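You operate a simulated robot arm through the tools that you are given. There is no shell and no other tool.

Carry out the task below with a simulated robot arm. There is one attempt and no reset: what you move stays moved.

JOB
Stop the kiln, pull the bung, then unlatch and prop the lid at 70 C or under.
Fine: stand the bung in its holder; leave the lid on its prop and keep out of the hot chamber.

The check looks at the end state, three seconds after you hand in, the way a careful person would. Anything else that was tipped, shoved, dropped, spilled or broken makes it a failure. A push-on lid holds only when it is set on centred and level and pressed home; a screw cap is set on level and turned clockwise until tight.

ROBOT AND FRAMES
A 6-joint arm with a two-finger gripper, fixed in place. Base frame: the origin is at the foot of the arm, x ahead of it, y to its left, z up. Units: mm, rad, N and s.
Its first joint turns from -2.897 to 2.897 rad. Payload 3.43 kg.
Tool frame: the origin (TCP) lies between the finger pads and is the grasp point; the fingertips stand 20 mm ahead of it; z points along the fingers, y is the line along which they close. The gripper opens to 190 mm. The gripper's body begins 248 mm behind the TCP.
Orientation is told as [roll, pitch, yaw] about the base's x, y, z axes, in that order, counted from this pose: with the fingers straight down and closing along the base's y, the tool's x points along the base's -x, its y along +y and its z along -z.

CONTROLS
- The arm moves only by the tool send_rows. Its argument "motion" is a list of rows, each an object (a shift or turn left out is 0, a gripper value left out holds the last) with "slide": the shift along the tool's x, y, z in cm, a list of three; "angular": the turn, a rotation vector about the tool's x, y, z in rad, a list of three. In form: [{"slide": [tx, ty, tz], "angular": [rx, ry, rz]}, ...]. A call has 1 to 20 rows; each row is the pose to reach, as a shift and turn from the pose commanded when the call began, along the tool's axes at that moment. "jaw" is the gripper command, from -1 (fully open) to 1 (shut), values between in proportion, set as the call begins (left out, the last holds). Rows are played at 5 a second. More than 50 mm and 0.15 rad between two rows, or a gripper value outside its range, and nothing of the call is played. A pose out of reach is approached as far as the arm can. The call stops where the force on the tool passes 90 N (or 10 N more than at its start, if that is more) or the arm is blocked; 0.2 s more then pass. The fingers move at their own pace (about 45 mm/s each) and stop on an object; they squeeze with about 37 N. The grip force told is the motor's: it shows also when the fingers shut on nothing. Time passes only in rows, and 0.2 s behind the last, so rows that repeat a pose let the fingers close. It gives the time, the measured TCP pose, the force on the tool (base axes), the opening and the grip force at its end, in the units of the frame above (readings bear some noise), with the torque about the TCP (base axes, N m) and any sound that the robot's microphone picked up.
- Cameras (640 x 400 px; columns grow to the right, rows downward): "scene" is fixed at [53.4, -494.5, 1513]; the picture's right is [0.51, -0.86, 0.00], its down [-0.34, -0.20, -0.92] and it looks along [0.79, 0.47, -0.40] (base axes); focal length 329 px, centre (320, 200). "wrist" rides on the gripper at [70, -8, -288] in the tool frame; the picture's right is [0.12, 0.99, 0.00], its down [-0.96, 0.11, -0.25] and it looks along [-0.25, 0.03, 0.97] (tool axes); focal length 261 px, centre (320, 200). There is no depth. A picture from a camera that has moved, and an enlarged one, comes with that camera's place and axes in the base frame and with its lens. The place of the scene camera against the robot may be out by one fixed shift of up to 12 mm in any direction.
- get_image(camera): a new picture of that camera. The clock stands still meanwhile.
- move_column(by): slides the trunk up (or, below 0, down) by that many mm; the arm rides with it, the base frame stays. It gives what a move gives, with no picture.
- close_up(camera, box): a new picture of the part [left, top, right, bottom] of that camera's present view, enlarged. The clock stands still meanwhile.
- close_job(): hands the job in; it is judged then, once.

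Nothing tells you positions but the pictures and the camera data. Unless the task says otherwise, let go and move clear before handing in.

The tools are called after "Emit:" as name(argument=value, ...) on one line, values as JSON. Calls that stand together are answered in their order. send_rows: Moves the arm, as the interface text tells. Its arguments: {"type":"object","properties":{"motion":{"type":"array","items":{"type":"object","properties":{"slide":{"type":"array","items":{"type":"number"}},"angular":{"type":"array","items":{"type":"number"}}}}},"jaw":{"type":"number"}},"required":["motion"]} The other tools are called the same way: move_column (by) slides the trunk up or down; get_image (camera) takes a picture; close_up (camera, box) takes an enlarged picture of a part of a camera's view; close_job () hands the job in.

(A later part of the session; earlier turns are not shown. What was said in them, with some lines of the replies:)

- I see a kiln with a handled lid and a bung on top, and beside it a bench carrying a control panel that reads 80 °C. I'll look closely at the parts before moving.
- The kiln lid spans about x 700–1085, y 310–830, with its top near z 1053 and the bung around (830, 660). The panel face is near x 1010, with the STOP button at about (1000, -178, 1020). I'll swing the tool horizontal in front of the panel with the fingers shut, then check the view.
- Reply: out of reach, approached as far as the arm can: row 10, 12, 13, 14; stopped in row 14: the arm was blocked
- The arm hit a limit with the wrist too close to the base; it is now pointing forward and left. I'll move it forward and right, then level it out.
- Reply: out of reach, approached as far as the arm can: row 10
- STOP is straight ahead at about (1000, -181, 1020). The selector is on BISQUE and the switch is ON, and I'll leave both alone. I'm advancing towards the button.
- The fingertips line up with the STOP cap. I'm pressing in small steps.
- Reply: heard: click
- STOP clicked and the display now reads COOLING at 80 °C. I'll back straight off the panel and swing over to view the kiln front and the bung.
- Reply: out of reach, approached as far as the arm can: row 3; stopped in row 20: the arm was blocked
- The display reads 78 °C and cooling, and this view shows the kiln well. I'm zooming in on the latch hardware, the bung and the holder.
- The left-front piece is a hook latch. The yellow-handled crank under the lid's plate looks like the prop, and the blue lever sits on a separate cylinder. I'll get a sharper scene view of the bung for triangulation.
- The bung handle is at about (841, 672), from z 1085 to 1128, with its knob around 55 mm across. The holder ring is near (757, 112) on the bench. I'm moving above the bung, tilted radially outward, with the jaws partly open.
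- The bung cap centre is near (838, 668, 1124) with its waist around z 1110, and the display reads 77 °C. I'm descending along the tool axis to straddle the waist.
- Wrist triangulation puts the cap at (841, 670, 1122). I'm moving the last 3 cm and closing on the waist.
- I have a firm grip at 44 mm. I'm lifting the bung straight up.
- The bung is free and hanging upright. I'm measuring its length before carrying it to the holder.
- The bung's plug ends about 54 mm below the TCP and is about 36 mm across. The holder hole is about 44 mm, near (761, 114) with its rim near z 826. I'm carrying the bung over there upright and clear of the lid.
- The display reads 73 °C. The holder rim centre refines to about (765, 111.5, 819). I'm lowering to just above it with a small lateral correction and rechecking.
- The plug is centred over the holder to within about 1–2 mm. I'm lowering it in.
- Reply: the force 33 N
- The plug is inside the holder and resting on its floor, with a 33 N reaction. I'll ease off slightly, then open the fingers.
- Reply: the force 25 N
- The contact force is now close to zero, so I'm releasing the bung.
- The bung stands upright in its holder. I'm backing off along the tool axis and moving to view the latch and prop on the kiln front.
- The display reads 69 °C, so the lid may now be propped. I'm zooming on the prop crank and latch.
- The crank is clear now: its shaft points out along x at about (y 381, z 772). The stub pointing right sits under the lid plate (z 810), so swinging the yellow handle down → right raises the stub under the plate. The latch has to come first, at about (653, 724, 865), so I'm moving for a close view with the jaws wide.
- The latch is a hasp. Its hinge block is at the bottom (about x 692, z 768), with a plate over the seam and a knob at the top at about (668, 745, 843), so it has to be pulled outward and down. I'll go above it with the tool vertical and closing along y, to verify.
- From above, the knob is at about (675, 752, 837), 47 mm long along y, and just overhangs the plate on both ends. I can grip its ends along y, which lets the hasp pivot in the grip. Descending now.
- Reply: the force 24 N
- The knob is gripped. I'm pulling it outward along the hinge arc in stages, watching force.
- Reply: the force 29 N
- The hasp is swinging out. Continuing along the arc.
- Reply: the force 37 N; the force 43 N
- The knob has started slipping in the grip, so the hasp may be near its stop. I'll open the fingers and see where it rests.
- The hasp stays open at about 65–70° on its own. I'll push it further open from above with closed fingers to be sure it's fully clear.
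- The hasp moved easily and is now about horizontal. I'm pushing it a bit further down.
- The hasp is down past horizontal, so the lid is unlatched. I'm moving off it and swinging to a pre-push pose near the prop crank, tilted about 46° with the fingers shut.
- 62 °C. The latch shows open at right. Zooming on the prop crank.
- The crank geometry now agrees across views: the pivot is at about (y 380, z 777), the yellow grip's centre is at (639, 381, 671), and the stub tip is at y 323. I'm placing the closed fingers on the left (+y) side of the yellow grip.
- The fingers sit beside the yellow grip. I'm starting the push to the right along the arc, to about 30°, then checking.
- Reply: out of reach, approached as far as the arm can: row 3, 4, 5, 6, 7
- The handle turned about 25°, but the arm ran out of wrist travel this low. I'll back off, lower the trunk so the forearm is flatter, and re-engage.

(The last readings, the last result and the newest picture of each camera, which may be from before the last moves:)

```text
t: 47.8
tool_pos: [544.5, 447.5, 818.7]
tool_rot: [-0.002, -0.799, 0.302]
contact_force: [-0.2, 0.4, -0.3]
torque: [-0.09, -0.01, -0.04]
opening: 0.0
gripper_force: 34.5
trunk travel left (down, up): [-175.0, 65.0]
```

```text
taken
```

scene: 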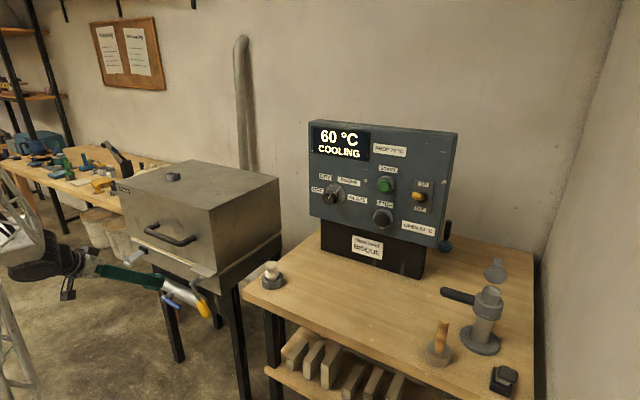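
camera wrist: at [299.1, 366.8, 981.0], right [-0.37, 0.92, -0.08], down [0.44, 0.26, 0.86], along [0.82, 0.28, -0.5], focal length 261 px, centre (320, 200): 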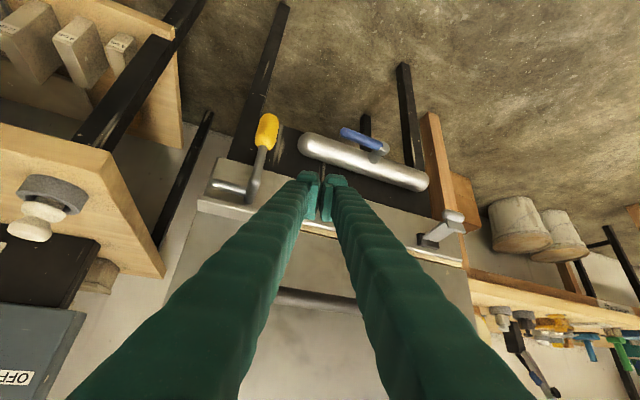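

Emit:
move_column(by=-165)

Emit:
get_image(camera="wrist")

Emit:
get_image(camera="scene")

```text
t: 49.7
tool_pos: [543.5, 447.0, 654.8]
tool_rot: [-0.002, -0.798, 0.302]
contact_force: [-0.1, -0.4, 0.2]
torque: [0.01, -0.01, -0.01]
opening: 0.0
gripper_force: 34.1
trunk travel left (down, up): [-10.0, 230.0]
```

```text
taken
camera wrist: at [303.7, 363.6, 804.1], right [-0.37, 0.92, -0.09], down [0.44, 0.26, 0.86], along [0.82, 0.28, -0.5], focal length 261 px, centre (320, 200)
```

wrist: 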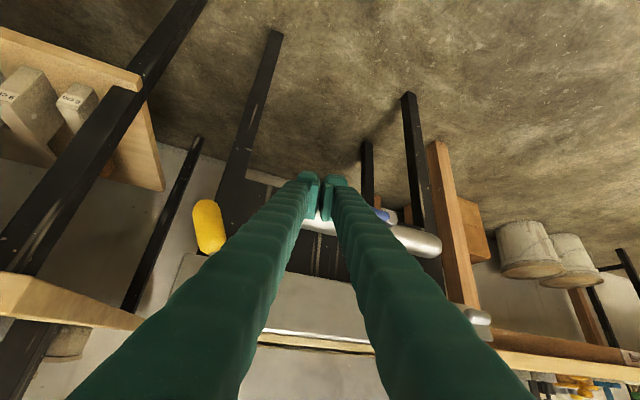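

```text
taken
```

scene: 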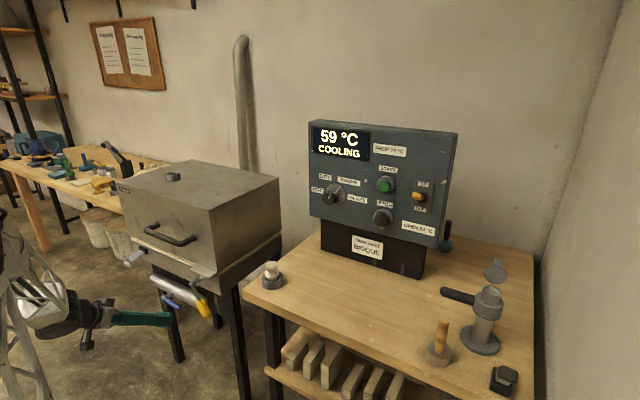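

The trunk is down 165 mm and the handle has stayed at about 25°. I'm rotating to a flatter tool (pitch about -1.1) and re-approaching the handle's left side.

Emit:
send_rows(motion=[{"slide": [-1.4, -0.8, 1.07], "angular": [0, -0.1, 0]}, {"slide": [-2.75, -1.57, 2.13], "angular": [0, -0.2, 0]}, {"slide": [-4.14, -2.35, 3.2], "angular": [0, -0.302, 0]}])

Emit:
get_image(camera="wrist")

Emit:
close_up(camera="scene", box=[130, 240, 220, 320])

```text
t: 50.5
tool_pos: [615.3, 467.9, 682.5]
tool_rot: [-0.008, -1.092, 0.301]
contact_force: [0.4, -0.6, 1.0]
torque: [0.01, 0.06, 0.04]
opening: 0.0
gripper_force: 33.8
out of reach, approached as far as the arm can: row 2, 3
trunk travel left (down, up): [-10.0, 230.0]
```

```text
taken
camera wrist: at [344.8, 377.6, 751.9], right [-0.34, 0.93, -0.11], down [0.18, 0.18, 0.97], along [0.92, 0.31, -0.23], focal length 261 px, centre (320, 200)
```

wrist: 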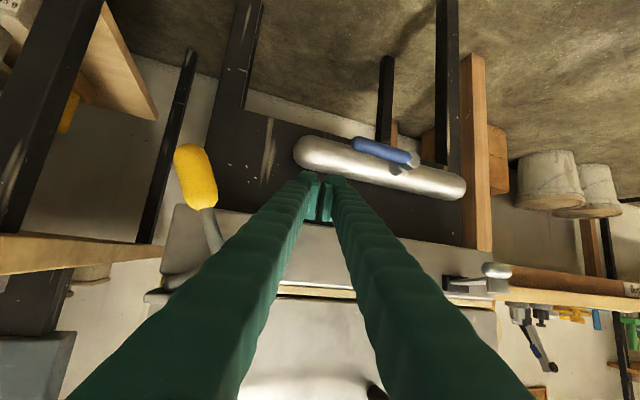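

```text
5.00 times, centred on (175, 280) of scene
camera zoom: at [53.4, -494.5, 1513.0], right [0.51, -0.86, 0.0], down [-0.34, -0.2, -0.92], along [0.79, 0.47, -0.4], focal length 1643 px, centre (1045, -200)
```

zoom: 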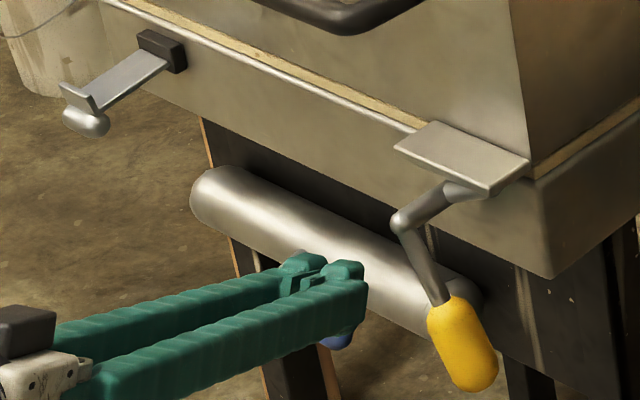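

Emit:
send_rows(motion=[{"slide": [0.6, -1.6, 0.14], "angular": [0.041, 0.0971, 0.0296]}, {"slide": [1.2, -3.2, 0.28], "angular": [0.082, 0.1942, 0.0591]}, {"slide": [1.82, -4.88, 0.42], "angular": [0.123, 0.2913, 0.0887]}])

Emit:
close_up(camera="scene", box=[130, 240, 220, 320])

```text
t: 51.3
tool_pos: [624.5, 421.6, 662.5]
tool_rot: [0.001, -0.804, 0.147]
contact_force: [-0.6, -0.3, 0.2]
torque: [-0.03, -0.03, 0.01]
opening: 0.2
gripper_force: 34.3
trunk travel left (down, up): [-10.0, 230.0]
```

```text
5.00 times, centred on (175, 280) of scene
camera zoom: at [53.4, -494.5, 1513.0], right [0.51, -0.86, 0.0], down [-0.34, -0.2, -0.92], along [0.79, 0.47, -0.4], focal length 1643 px, centre (1045, -200)
```

zoom: 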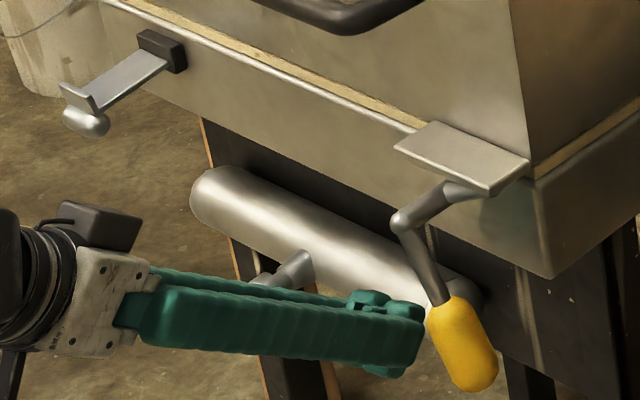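

Good, reachable. Pushing again along the arc to about 45°.

Emit:
send_rows(motion=[{"slide": [0.04, -1.2, 0.02]}, {"slide": [0.04, -2.39, 0.03]}, {"slide": [0.22, -3.8, -0.08]}, {"slide": [0.41, -5.29, -0.21]}, {"slide": [0.35, -6.7, -0.55]}, {"slide": [0.2, -8.23, -1.0]}])

Emit:
close_up(camera="wrist", box=[160, 80, 400, 260])

Emit:
close_up(camera="scene", box=[130, 240, 220, 320])

```text
t: 52.7
tool_pos: [631.1, 337.9, 667.0]
tool_rot: [-0.001, -0.807, 0.149]
contact_force: [-2.7, 1.2, -0.4]
torque: [-0.05, -0.15, -0.12]
opening: 0.0
gripper_force: 34.1
trunk travel left (down, up): [-10.0, 230.0]
```

```text
2.22 times, centred on (280, 170) of wrist
camera zoom: at [379.4, 291.9, 815.4], right [-0.23, 0.97, -0.09], down [0.46, 0.19, 0.87], along [0.86, 0.16, -0.49], focal length 579 px, centre (409, 267)
```

zoom: 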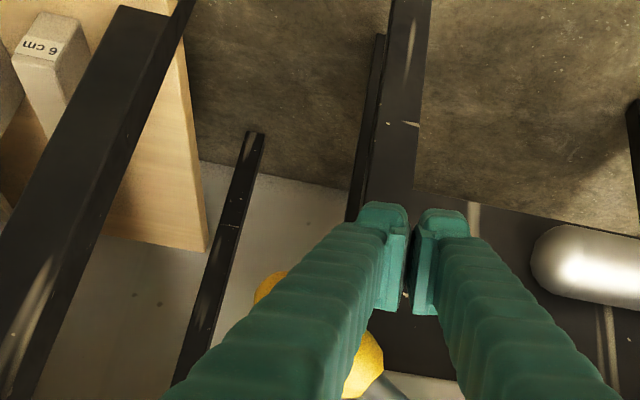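

```text
5.00 times, centred on (175, 280) of scene
camera zoom: at [53.4, -494.5, 1513.0], right [0.51, -0.86, 0.0], down [-0.34, -0.2, -0.92], along [0.79, 0.47, -0.4], focal length 1643 px, centre (1045, -200)
```

zoom: 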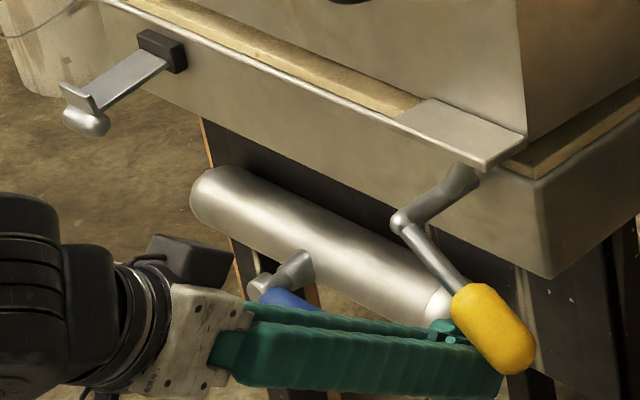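

The lid is visibly rising as the stub lifts the plate, with only a few newtons of force. Continuing to about 75°.

Emit:
send_rows(motion=[{"slide": [-0.2, -0.83, -0.5]}, {"slide": [-0.4, -1.67, -1.0]}, {"slide": [-0.74, -2.5, -1.5]}, {"slide": [-1.08, -3.3, -2.01]}, {"slide": [-1.5, -4.0, -2.55]}, {"slide": [-1.98, -4.71, -3.16]}])

Emit:
close_up(camera="wrist", box=[160, 80, 400, 260])

Emit:
close_up(camera="scene", box=[140, 230, 230, 320])

```text
t: 54.1
tool_pos: [629.0, 290.3, 702.6]
tool_rot: [0.002, -0.808, 0.148]
contact_force: [-1.1, 0.8, -0.7]
torque: [-0.02, -0.03, -0.06]
opening: 0.3
gripper_force: 34.4
trunk travel left (down, up): [-10.0, 230.0]
```

```text
2.22 times, centred on (280, 170) of wrist
camera zoom: at [377.3, 244.3, 851.9], right [-0.23, 0.97, -0.09], down [0.46, 0.19, 0.87], along [0.86, 0.16, -0.49], focal length 579 px, centre (409, 267)
```

zoom: 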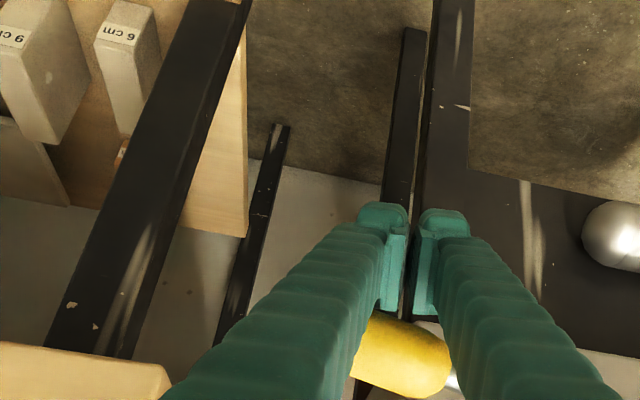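

```text
4.44 times, centred on (185, 275) of scene
camera zoom: at [53.4, -494.5, 1513.0], right [0.51, -0.86, 0.0], down [-0.34, -0.2, -0.92], along [0.79, 0.47, -0.4], focal length 1461 px, centre (920, -133)
```

zoom: 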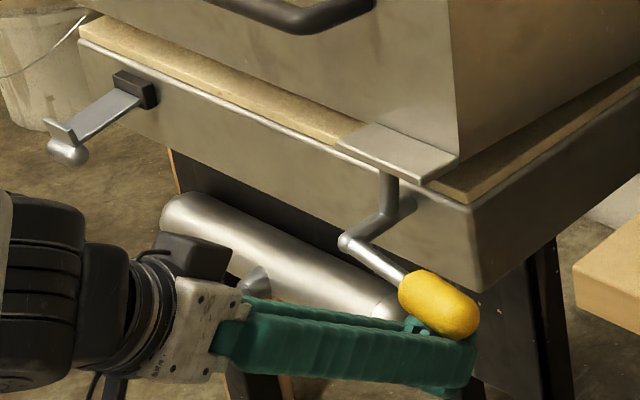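

The stub is nearly vertical under the plate. Pushing gently towards 90° and watching for a stop.

Emit:
send_rows(motion=[{"slide": [-0.57, -0.58, -0.67]}, {"slide": [-1.13, -1.16, -1.33]}, {"slide": [-1.56, -1.47, -1.8]}, {"slide": [-1.99, -1.77, -2.28]}])

Emit:
close_up(camera="wrist", box=[160, 80, 400, 260])

Emit:
close_up(camera="scene", box=[140, 230, 230, 320])

```text
t: 55.1
tool_pos: [627.7, 273.0, 734.4]
tool_rot: [-0.001, -0.808, 0.15]
contact_force: [-2.0, 0.4, -0.5]
torque: [-0.01, -0.07, -0.01]
opening: 0.0
gripper_force: 34.3
trunk travel left (down, up): [-10.0, 230.0]
```

```text
2.22 times, centred on (280, 170) of wrist
camera zoom: at [376.6, 226.4, 882.0], right [-0.23, 0.97, -0.09], down [0.46, 0.19, 0.87], along [0.86, 0.16, -0.49], focal length 579 px, centre (409, 267)
```

zoom: 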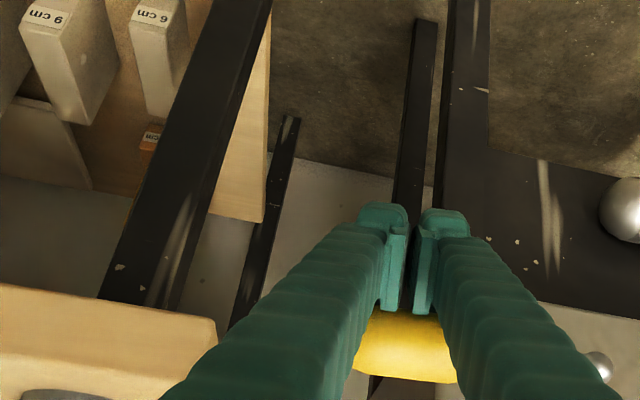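

```text
4.44 times, centred on (185, 275) of scene
camera zoom: at [53.4, -494.5, 1513.0], right [0.51, -0.86, 0.0], down [-0.34, -0.2, -0.92], along [0.79, 0.47, -0.4], focal length 1461 px, centre (920, -133)
```

zoom: 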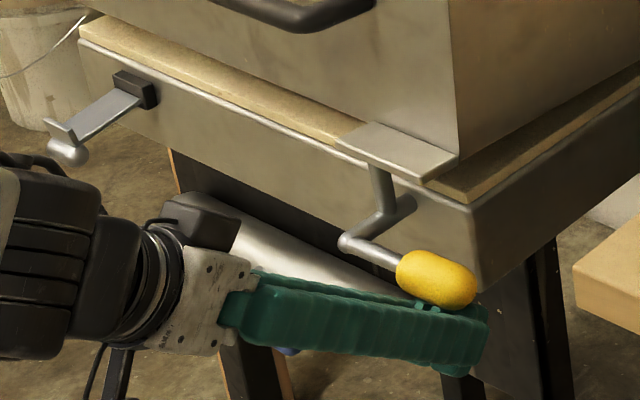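

The lid is up and the prop stub stands just past vertical, with no load left on the fingers. I'm easing the fingers down off the handle and backing away.

Emit:
send_rows(motion=[{"slide": [1.45, 0, 1.38]}, {"slide": [2.89, 0, 2.76]}, {"slide": [3.15, 0.37, -0.41], "angular": [0, 0.075, 0]}, {"slide": [3.42, 0.75, -3.58], "angular": [0, 0.15, 0]}, {"slide": [3.68, 1.12, -6.74], "angular": [0, 0.225, 0]}, {"slide": [3.94, 1.49, -9.91], "angular": [0, 0.3, 0]}])

Emit:
get_image(camera="wrist")

Emit:
close_up(camera="scene", box=[140, 230, 230, 320])

Emit:
get_image(camera="scene")

```text
t: 56.5
tool_pos: [527.2, 272.9, 773.2]
tool_rot: [0.001, -0.505, 0.149]
contact_force: [0.1, 0.0, -0.4]
torque: [0.02, 0.01, -0.05]
opening: 0.0
gripper_force: 34.7
trunk travel left (down, up): [-10.0, 230.0]
```

```text
taken
camera wrist: at [331.1, 234.8, 991.4], right [-0.25, 0.97, -0.06], down [0.7, 0.22, 0.68], along [0.67, 0.13, -0.73], focal length 261 px, centre (320, 200)
```

wrist: 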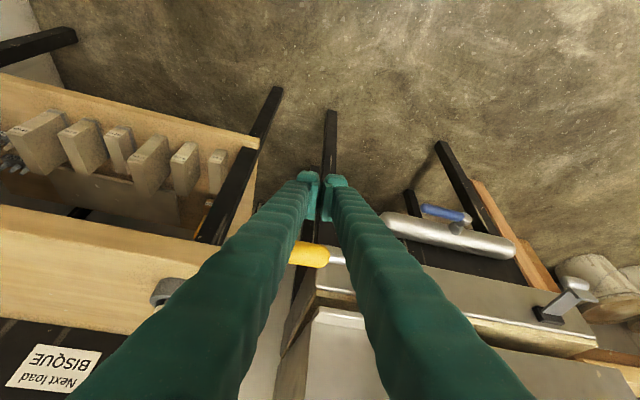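

```text
4.44 times, centred on (185, 275) of scene
camera zoom: at [53.4, -494.5, 1513.0], right [0.51, -0.86, 0.0], down [-0.34, -0.2, -0.92], along [0.79, 0.47, -0.4], focal length 1461 px, centre (920, -133)
```

zoom: 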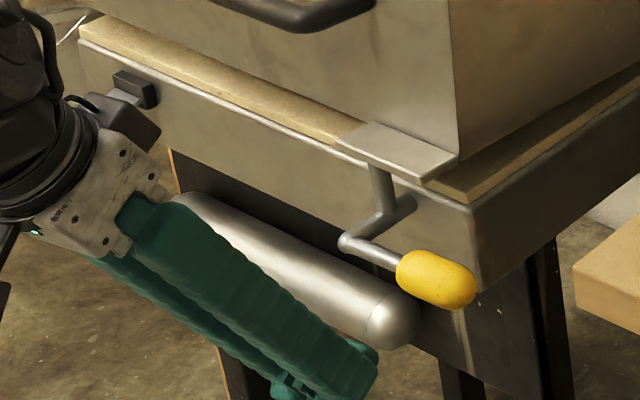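

```text
taken
```

scene: 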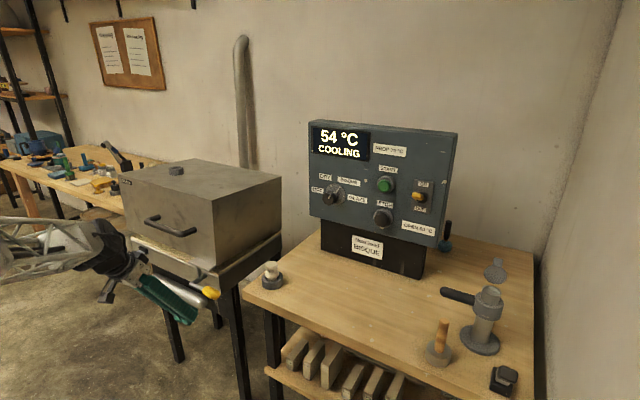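

The prop holds the lid by itself, with the display at 54 °C. I'm moving the arm further clear and checking that everything stays put.

Emit:
send_rows(motion=[{"slide": [-1.24, 0.12, -3.9], "angular": [0, 0.04, 0]}, {"slide": [-2.5, 0.24, -7.8], "angular": [0, 0.08, 0]}, {"slide": [-3.7, 0.36, -11.6], "angular": [0, 0.12, 0]}, {"slide": [-5.0, 0.48, -15.5], "angular": [0, 0.16, 0]}, {"slide": [-6.2, 0.6, -19.4], "angular": [0, 0.2, 0]}, {"slide": [-6.2, 0.6, -19.4], "angular": [0, 0.2, 0]}, {"slide": [-6.2, 0.6, -19.4], "angular": [0, 0.2, 0]}, {"slide": [-6.2, 0.6, -19.4], "angular": [0, 0.2, 0]}, {"slide": [-6.2, 0.6, -19.4], "angular": [0, 0.2, 0]}, {"slide": [-6.2, 0.6, -19.4], "angular": [0, 0.2, 0]}])

Emit:
get_image(camera="scene")

Emit:
close_up(camera="scene", box=[110, 150, 300, 320])

Emit:
close_up(camera="scene", box=[170, 250, 230, 310])

Emit:
get_image(camera="wrist")

```text
t: 58.7
tool_pos: [486.3, 273.7, 974.5]
tool_rot: [0.001, -0.307, 0.15]
contact_force: [-0.7, -0.2, 0.6]
torque: [-0.04, 0.0, 0.02]
opening: 0.0
gripper_force: 35.2
trunk travel left (down, up): [-10.0, 230.0]
```

```text
taken
```

scene: 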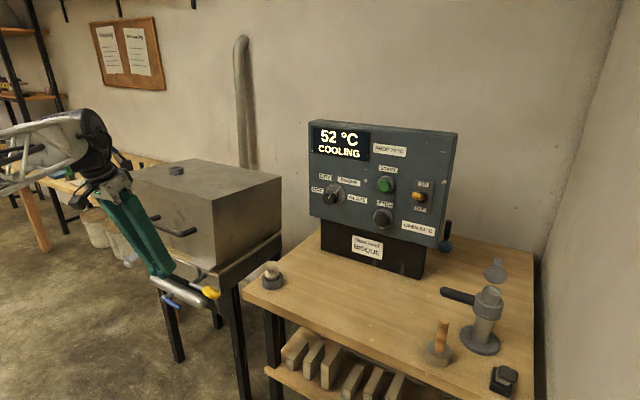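

```text
2.35 times, centred on (205, 235) of scene
camera zoom: at [53.4, -494.5, 1513.0], right [0.51, -0.86, 0.0], down [-0.34, -0.2, -0.92], along [0.79, 0.47, -0.4], focal length 773 px, centre (591, 118)
```

zoom: 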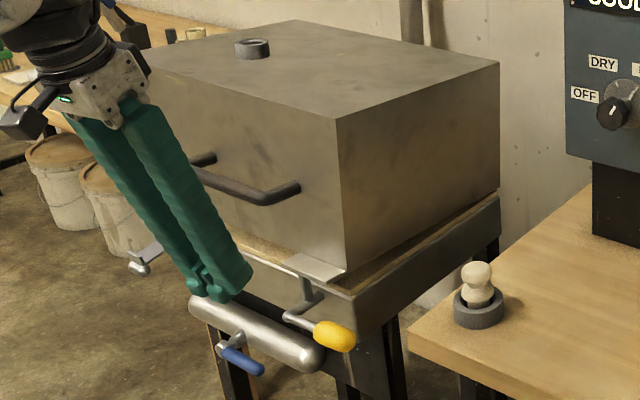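

```text
6.67 times, centred on (200, 280) of scene
camera zoom: at [53.4, -494.5, 1513.0], right [0.51, -0.86, 0.0], down [-0.34, -0.2, -0.92], along [0.79, 0.47, -0.4], focal length 2191 px, centre (1120, -333)
```

zoom: 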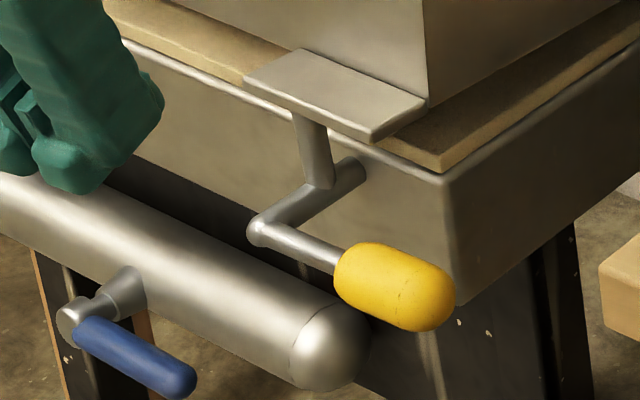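

```text
taken
camera wrist: at [336.9, 241.7, 1226.3], right [-0.26, 0.96, -0.04], down [0.82, 0.24, 0.53], along [0.52, 0.11, -0.85], focal length 261 px, centre (320, 200)
```

wrist: 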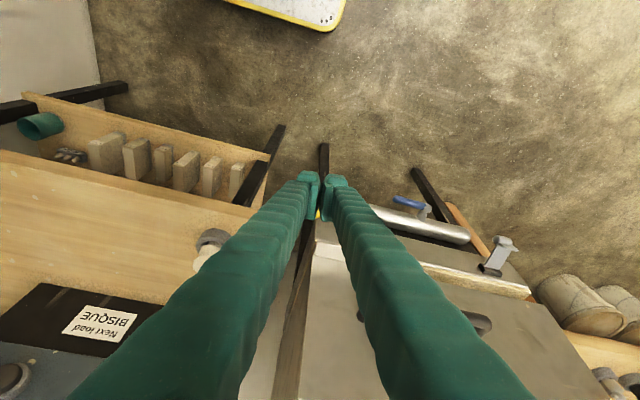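

The lid rests on the prop, the latch hangs open and the bung stands upright in its holder. The display shows COOLING at 52 °C, nothing else has moved, and the arm is clear. I'm handing in.

Emit:
close_job()

```text
The job is handed in.
```

The kiln is stopped and the lid is propped; I've handed the job in, but no pass or fail came back.

- **Kiln:** I pressed STOP at 80 °C. It clicked and the display changed to COOLING. The program selector and the ON/OFF switch were left as they were.
- **Bung:** It came out cleanly and stands upright in its holder on the bench.
- **Latch:** I opened it only after the display had read 69 °C; it now hangs open, past horizontal.
- **Lid:** I turned the yellow crank to raise it once the display was at about 60 °C. The lid rests on the crank's peg, just past vertical, and it stayed put for the last few seconds I watched.
- **Clearance:** The gripper never went into the chamber, and I let go and moved the arm clear before handing in. The last reading was 52 °C and still cooling.

The arm ran out of wrist travel on the first push of the crank, at about 25°. I backed off, lowered the trunk 165 mm and finished the turn; the trunk is still down.
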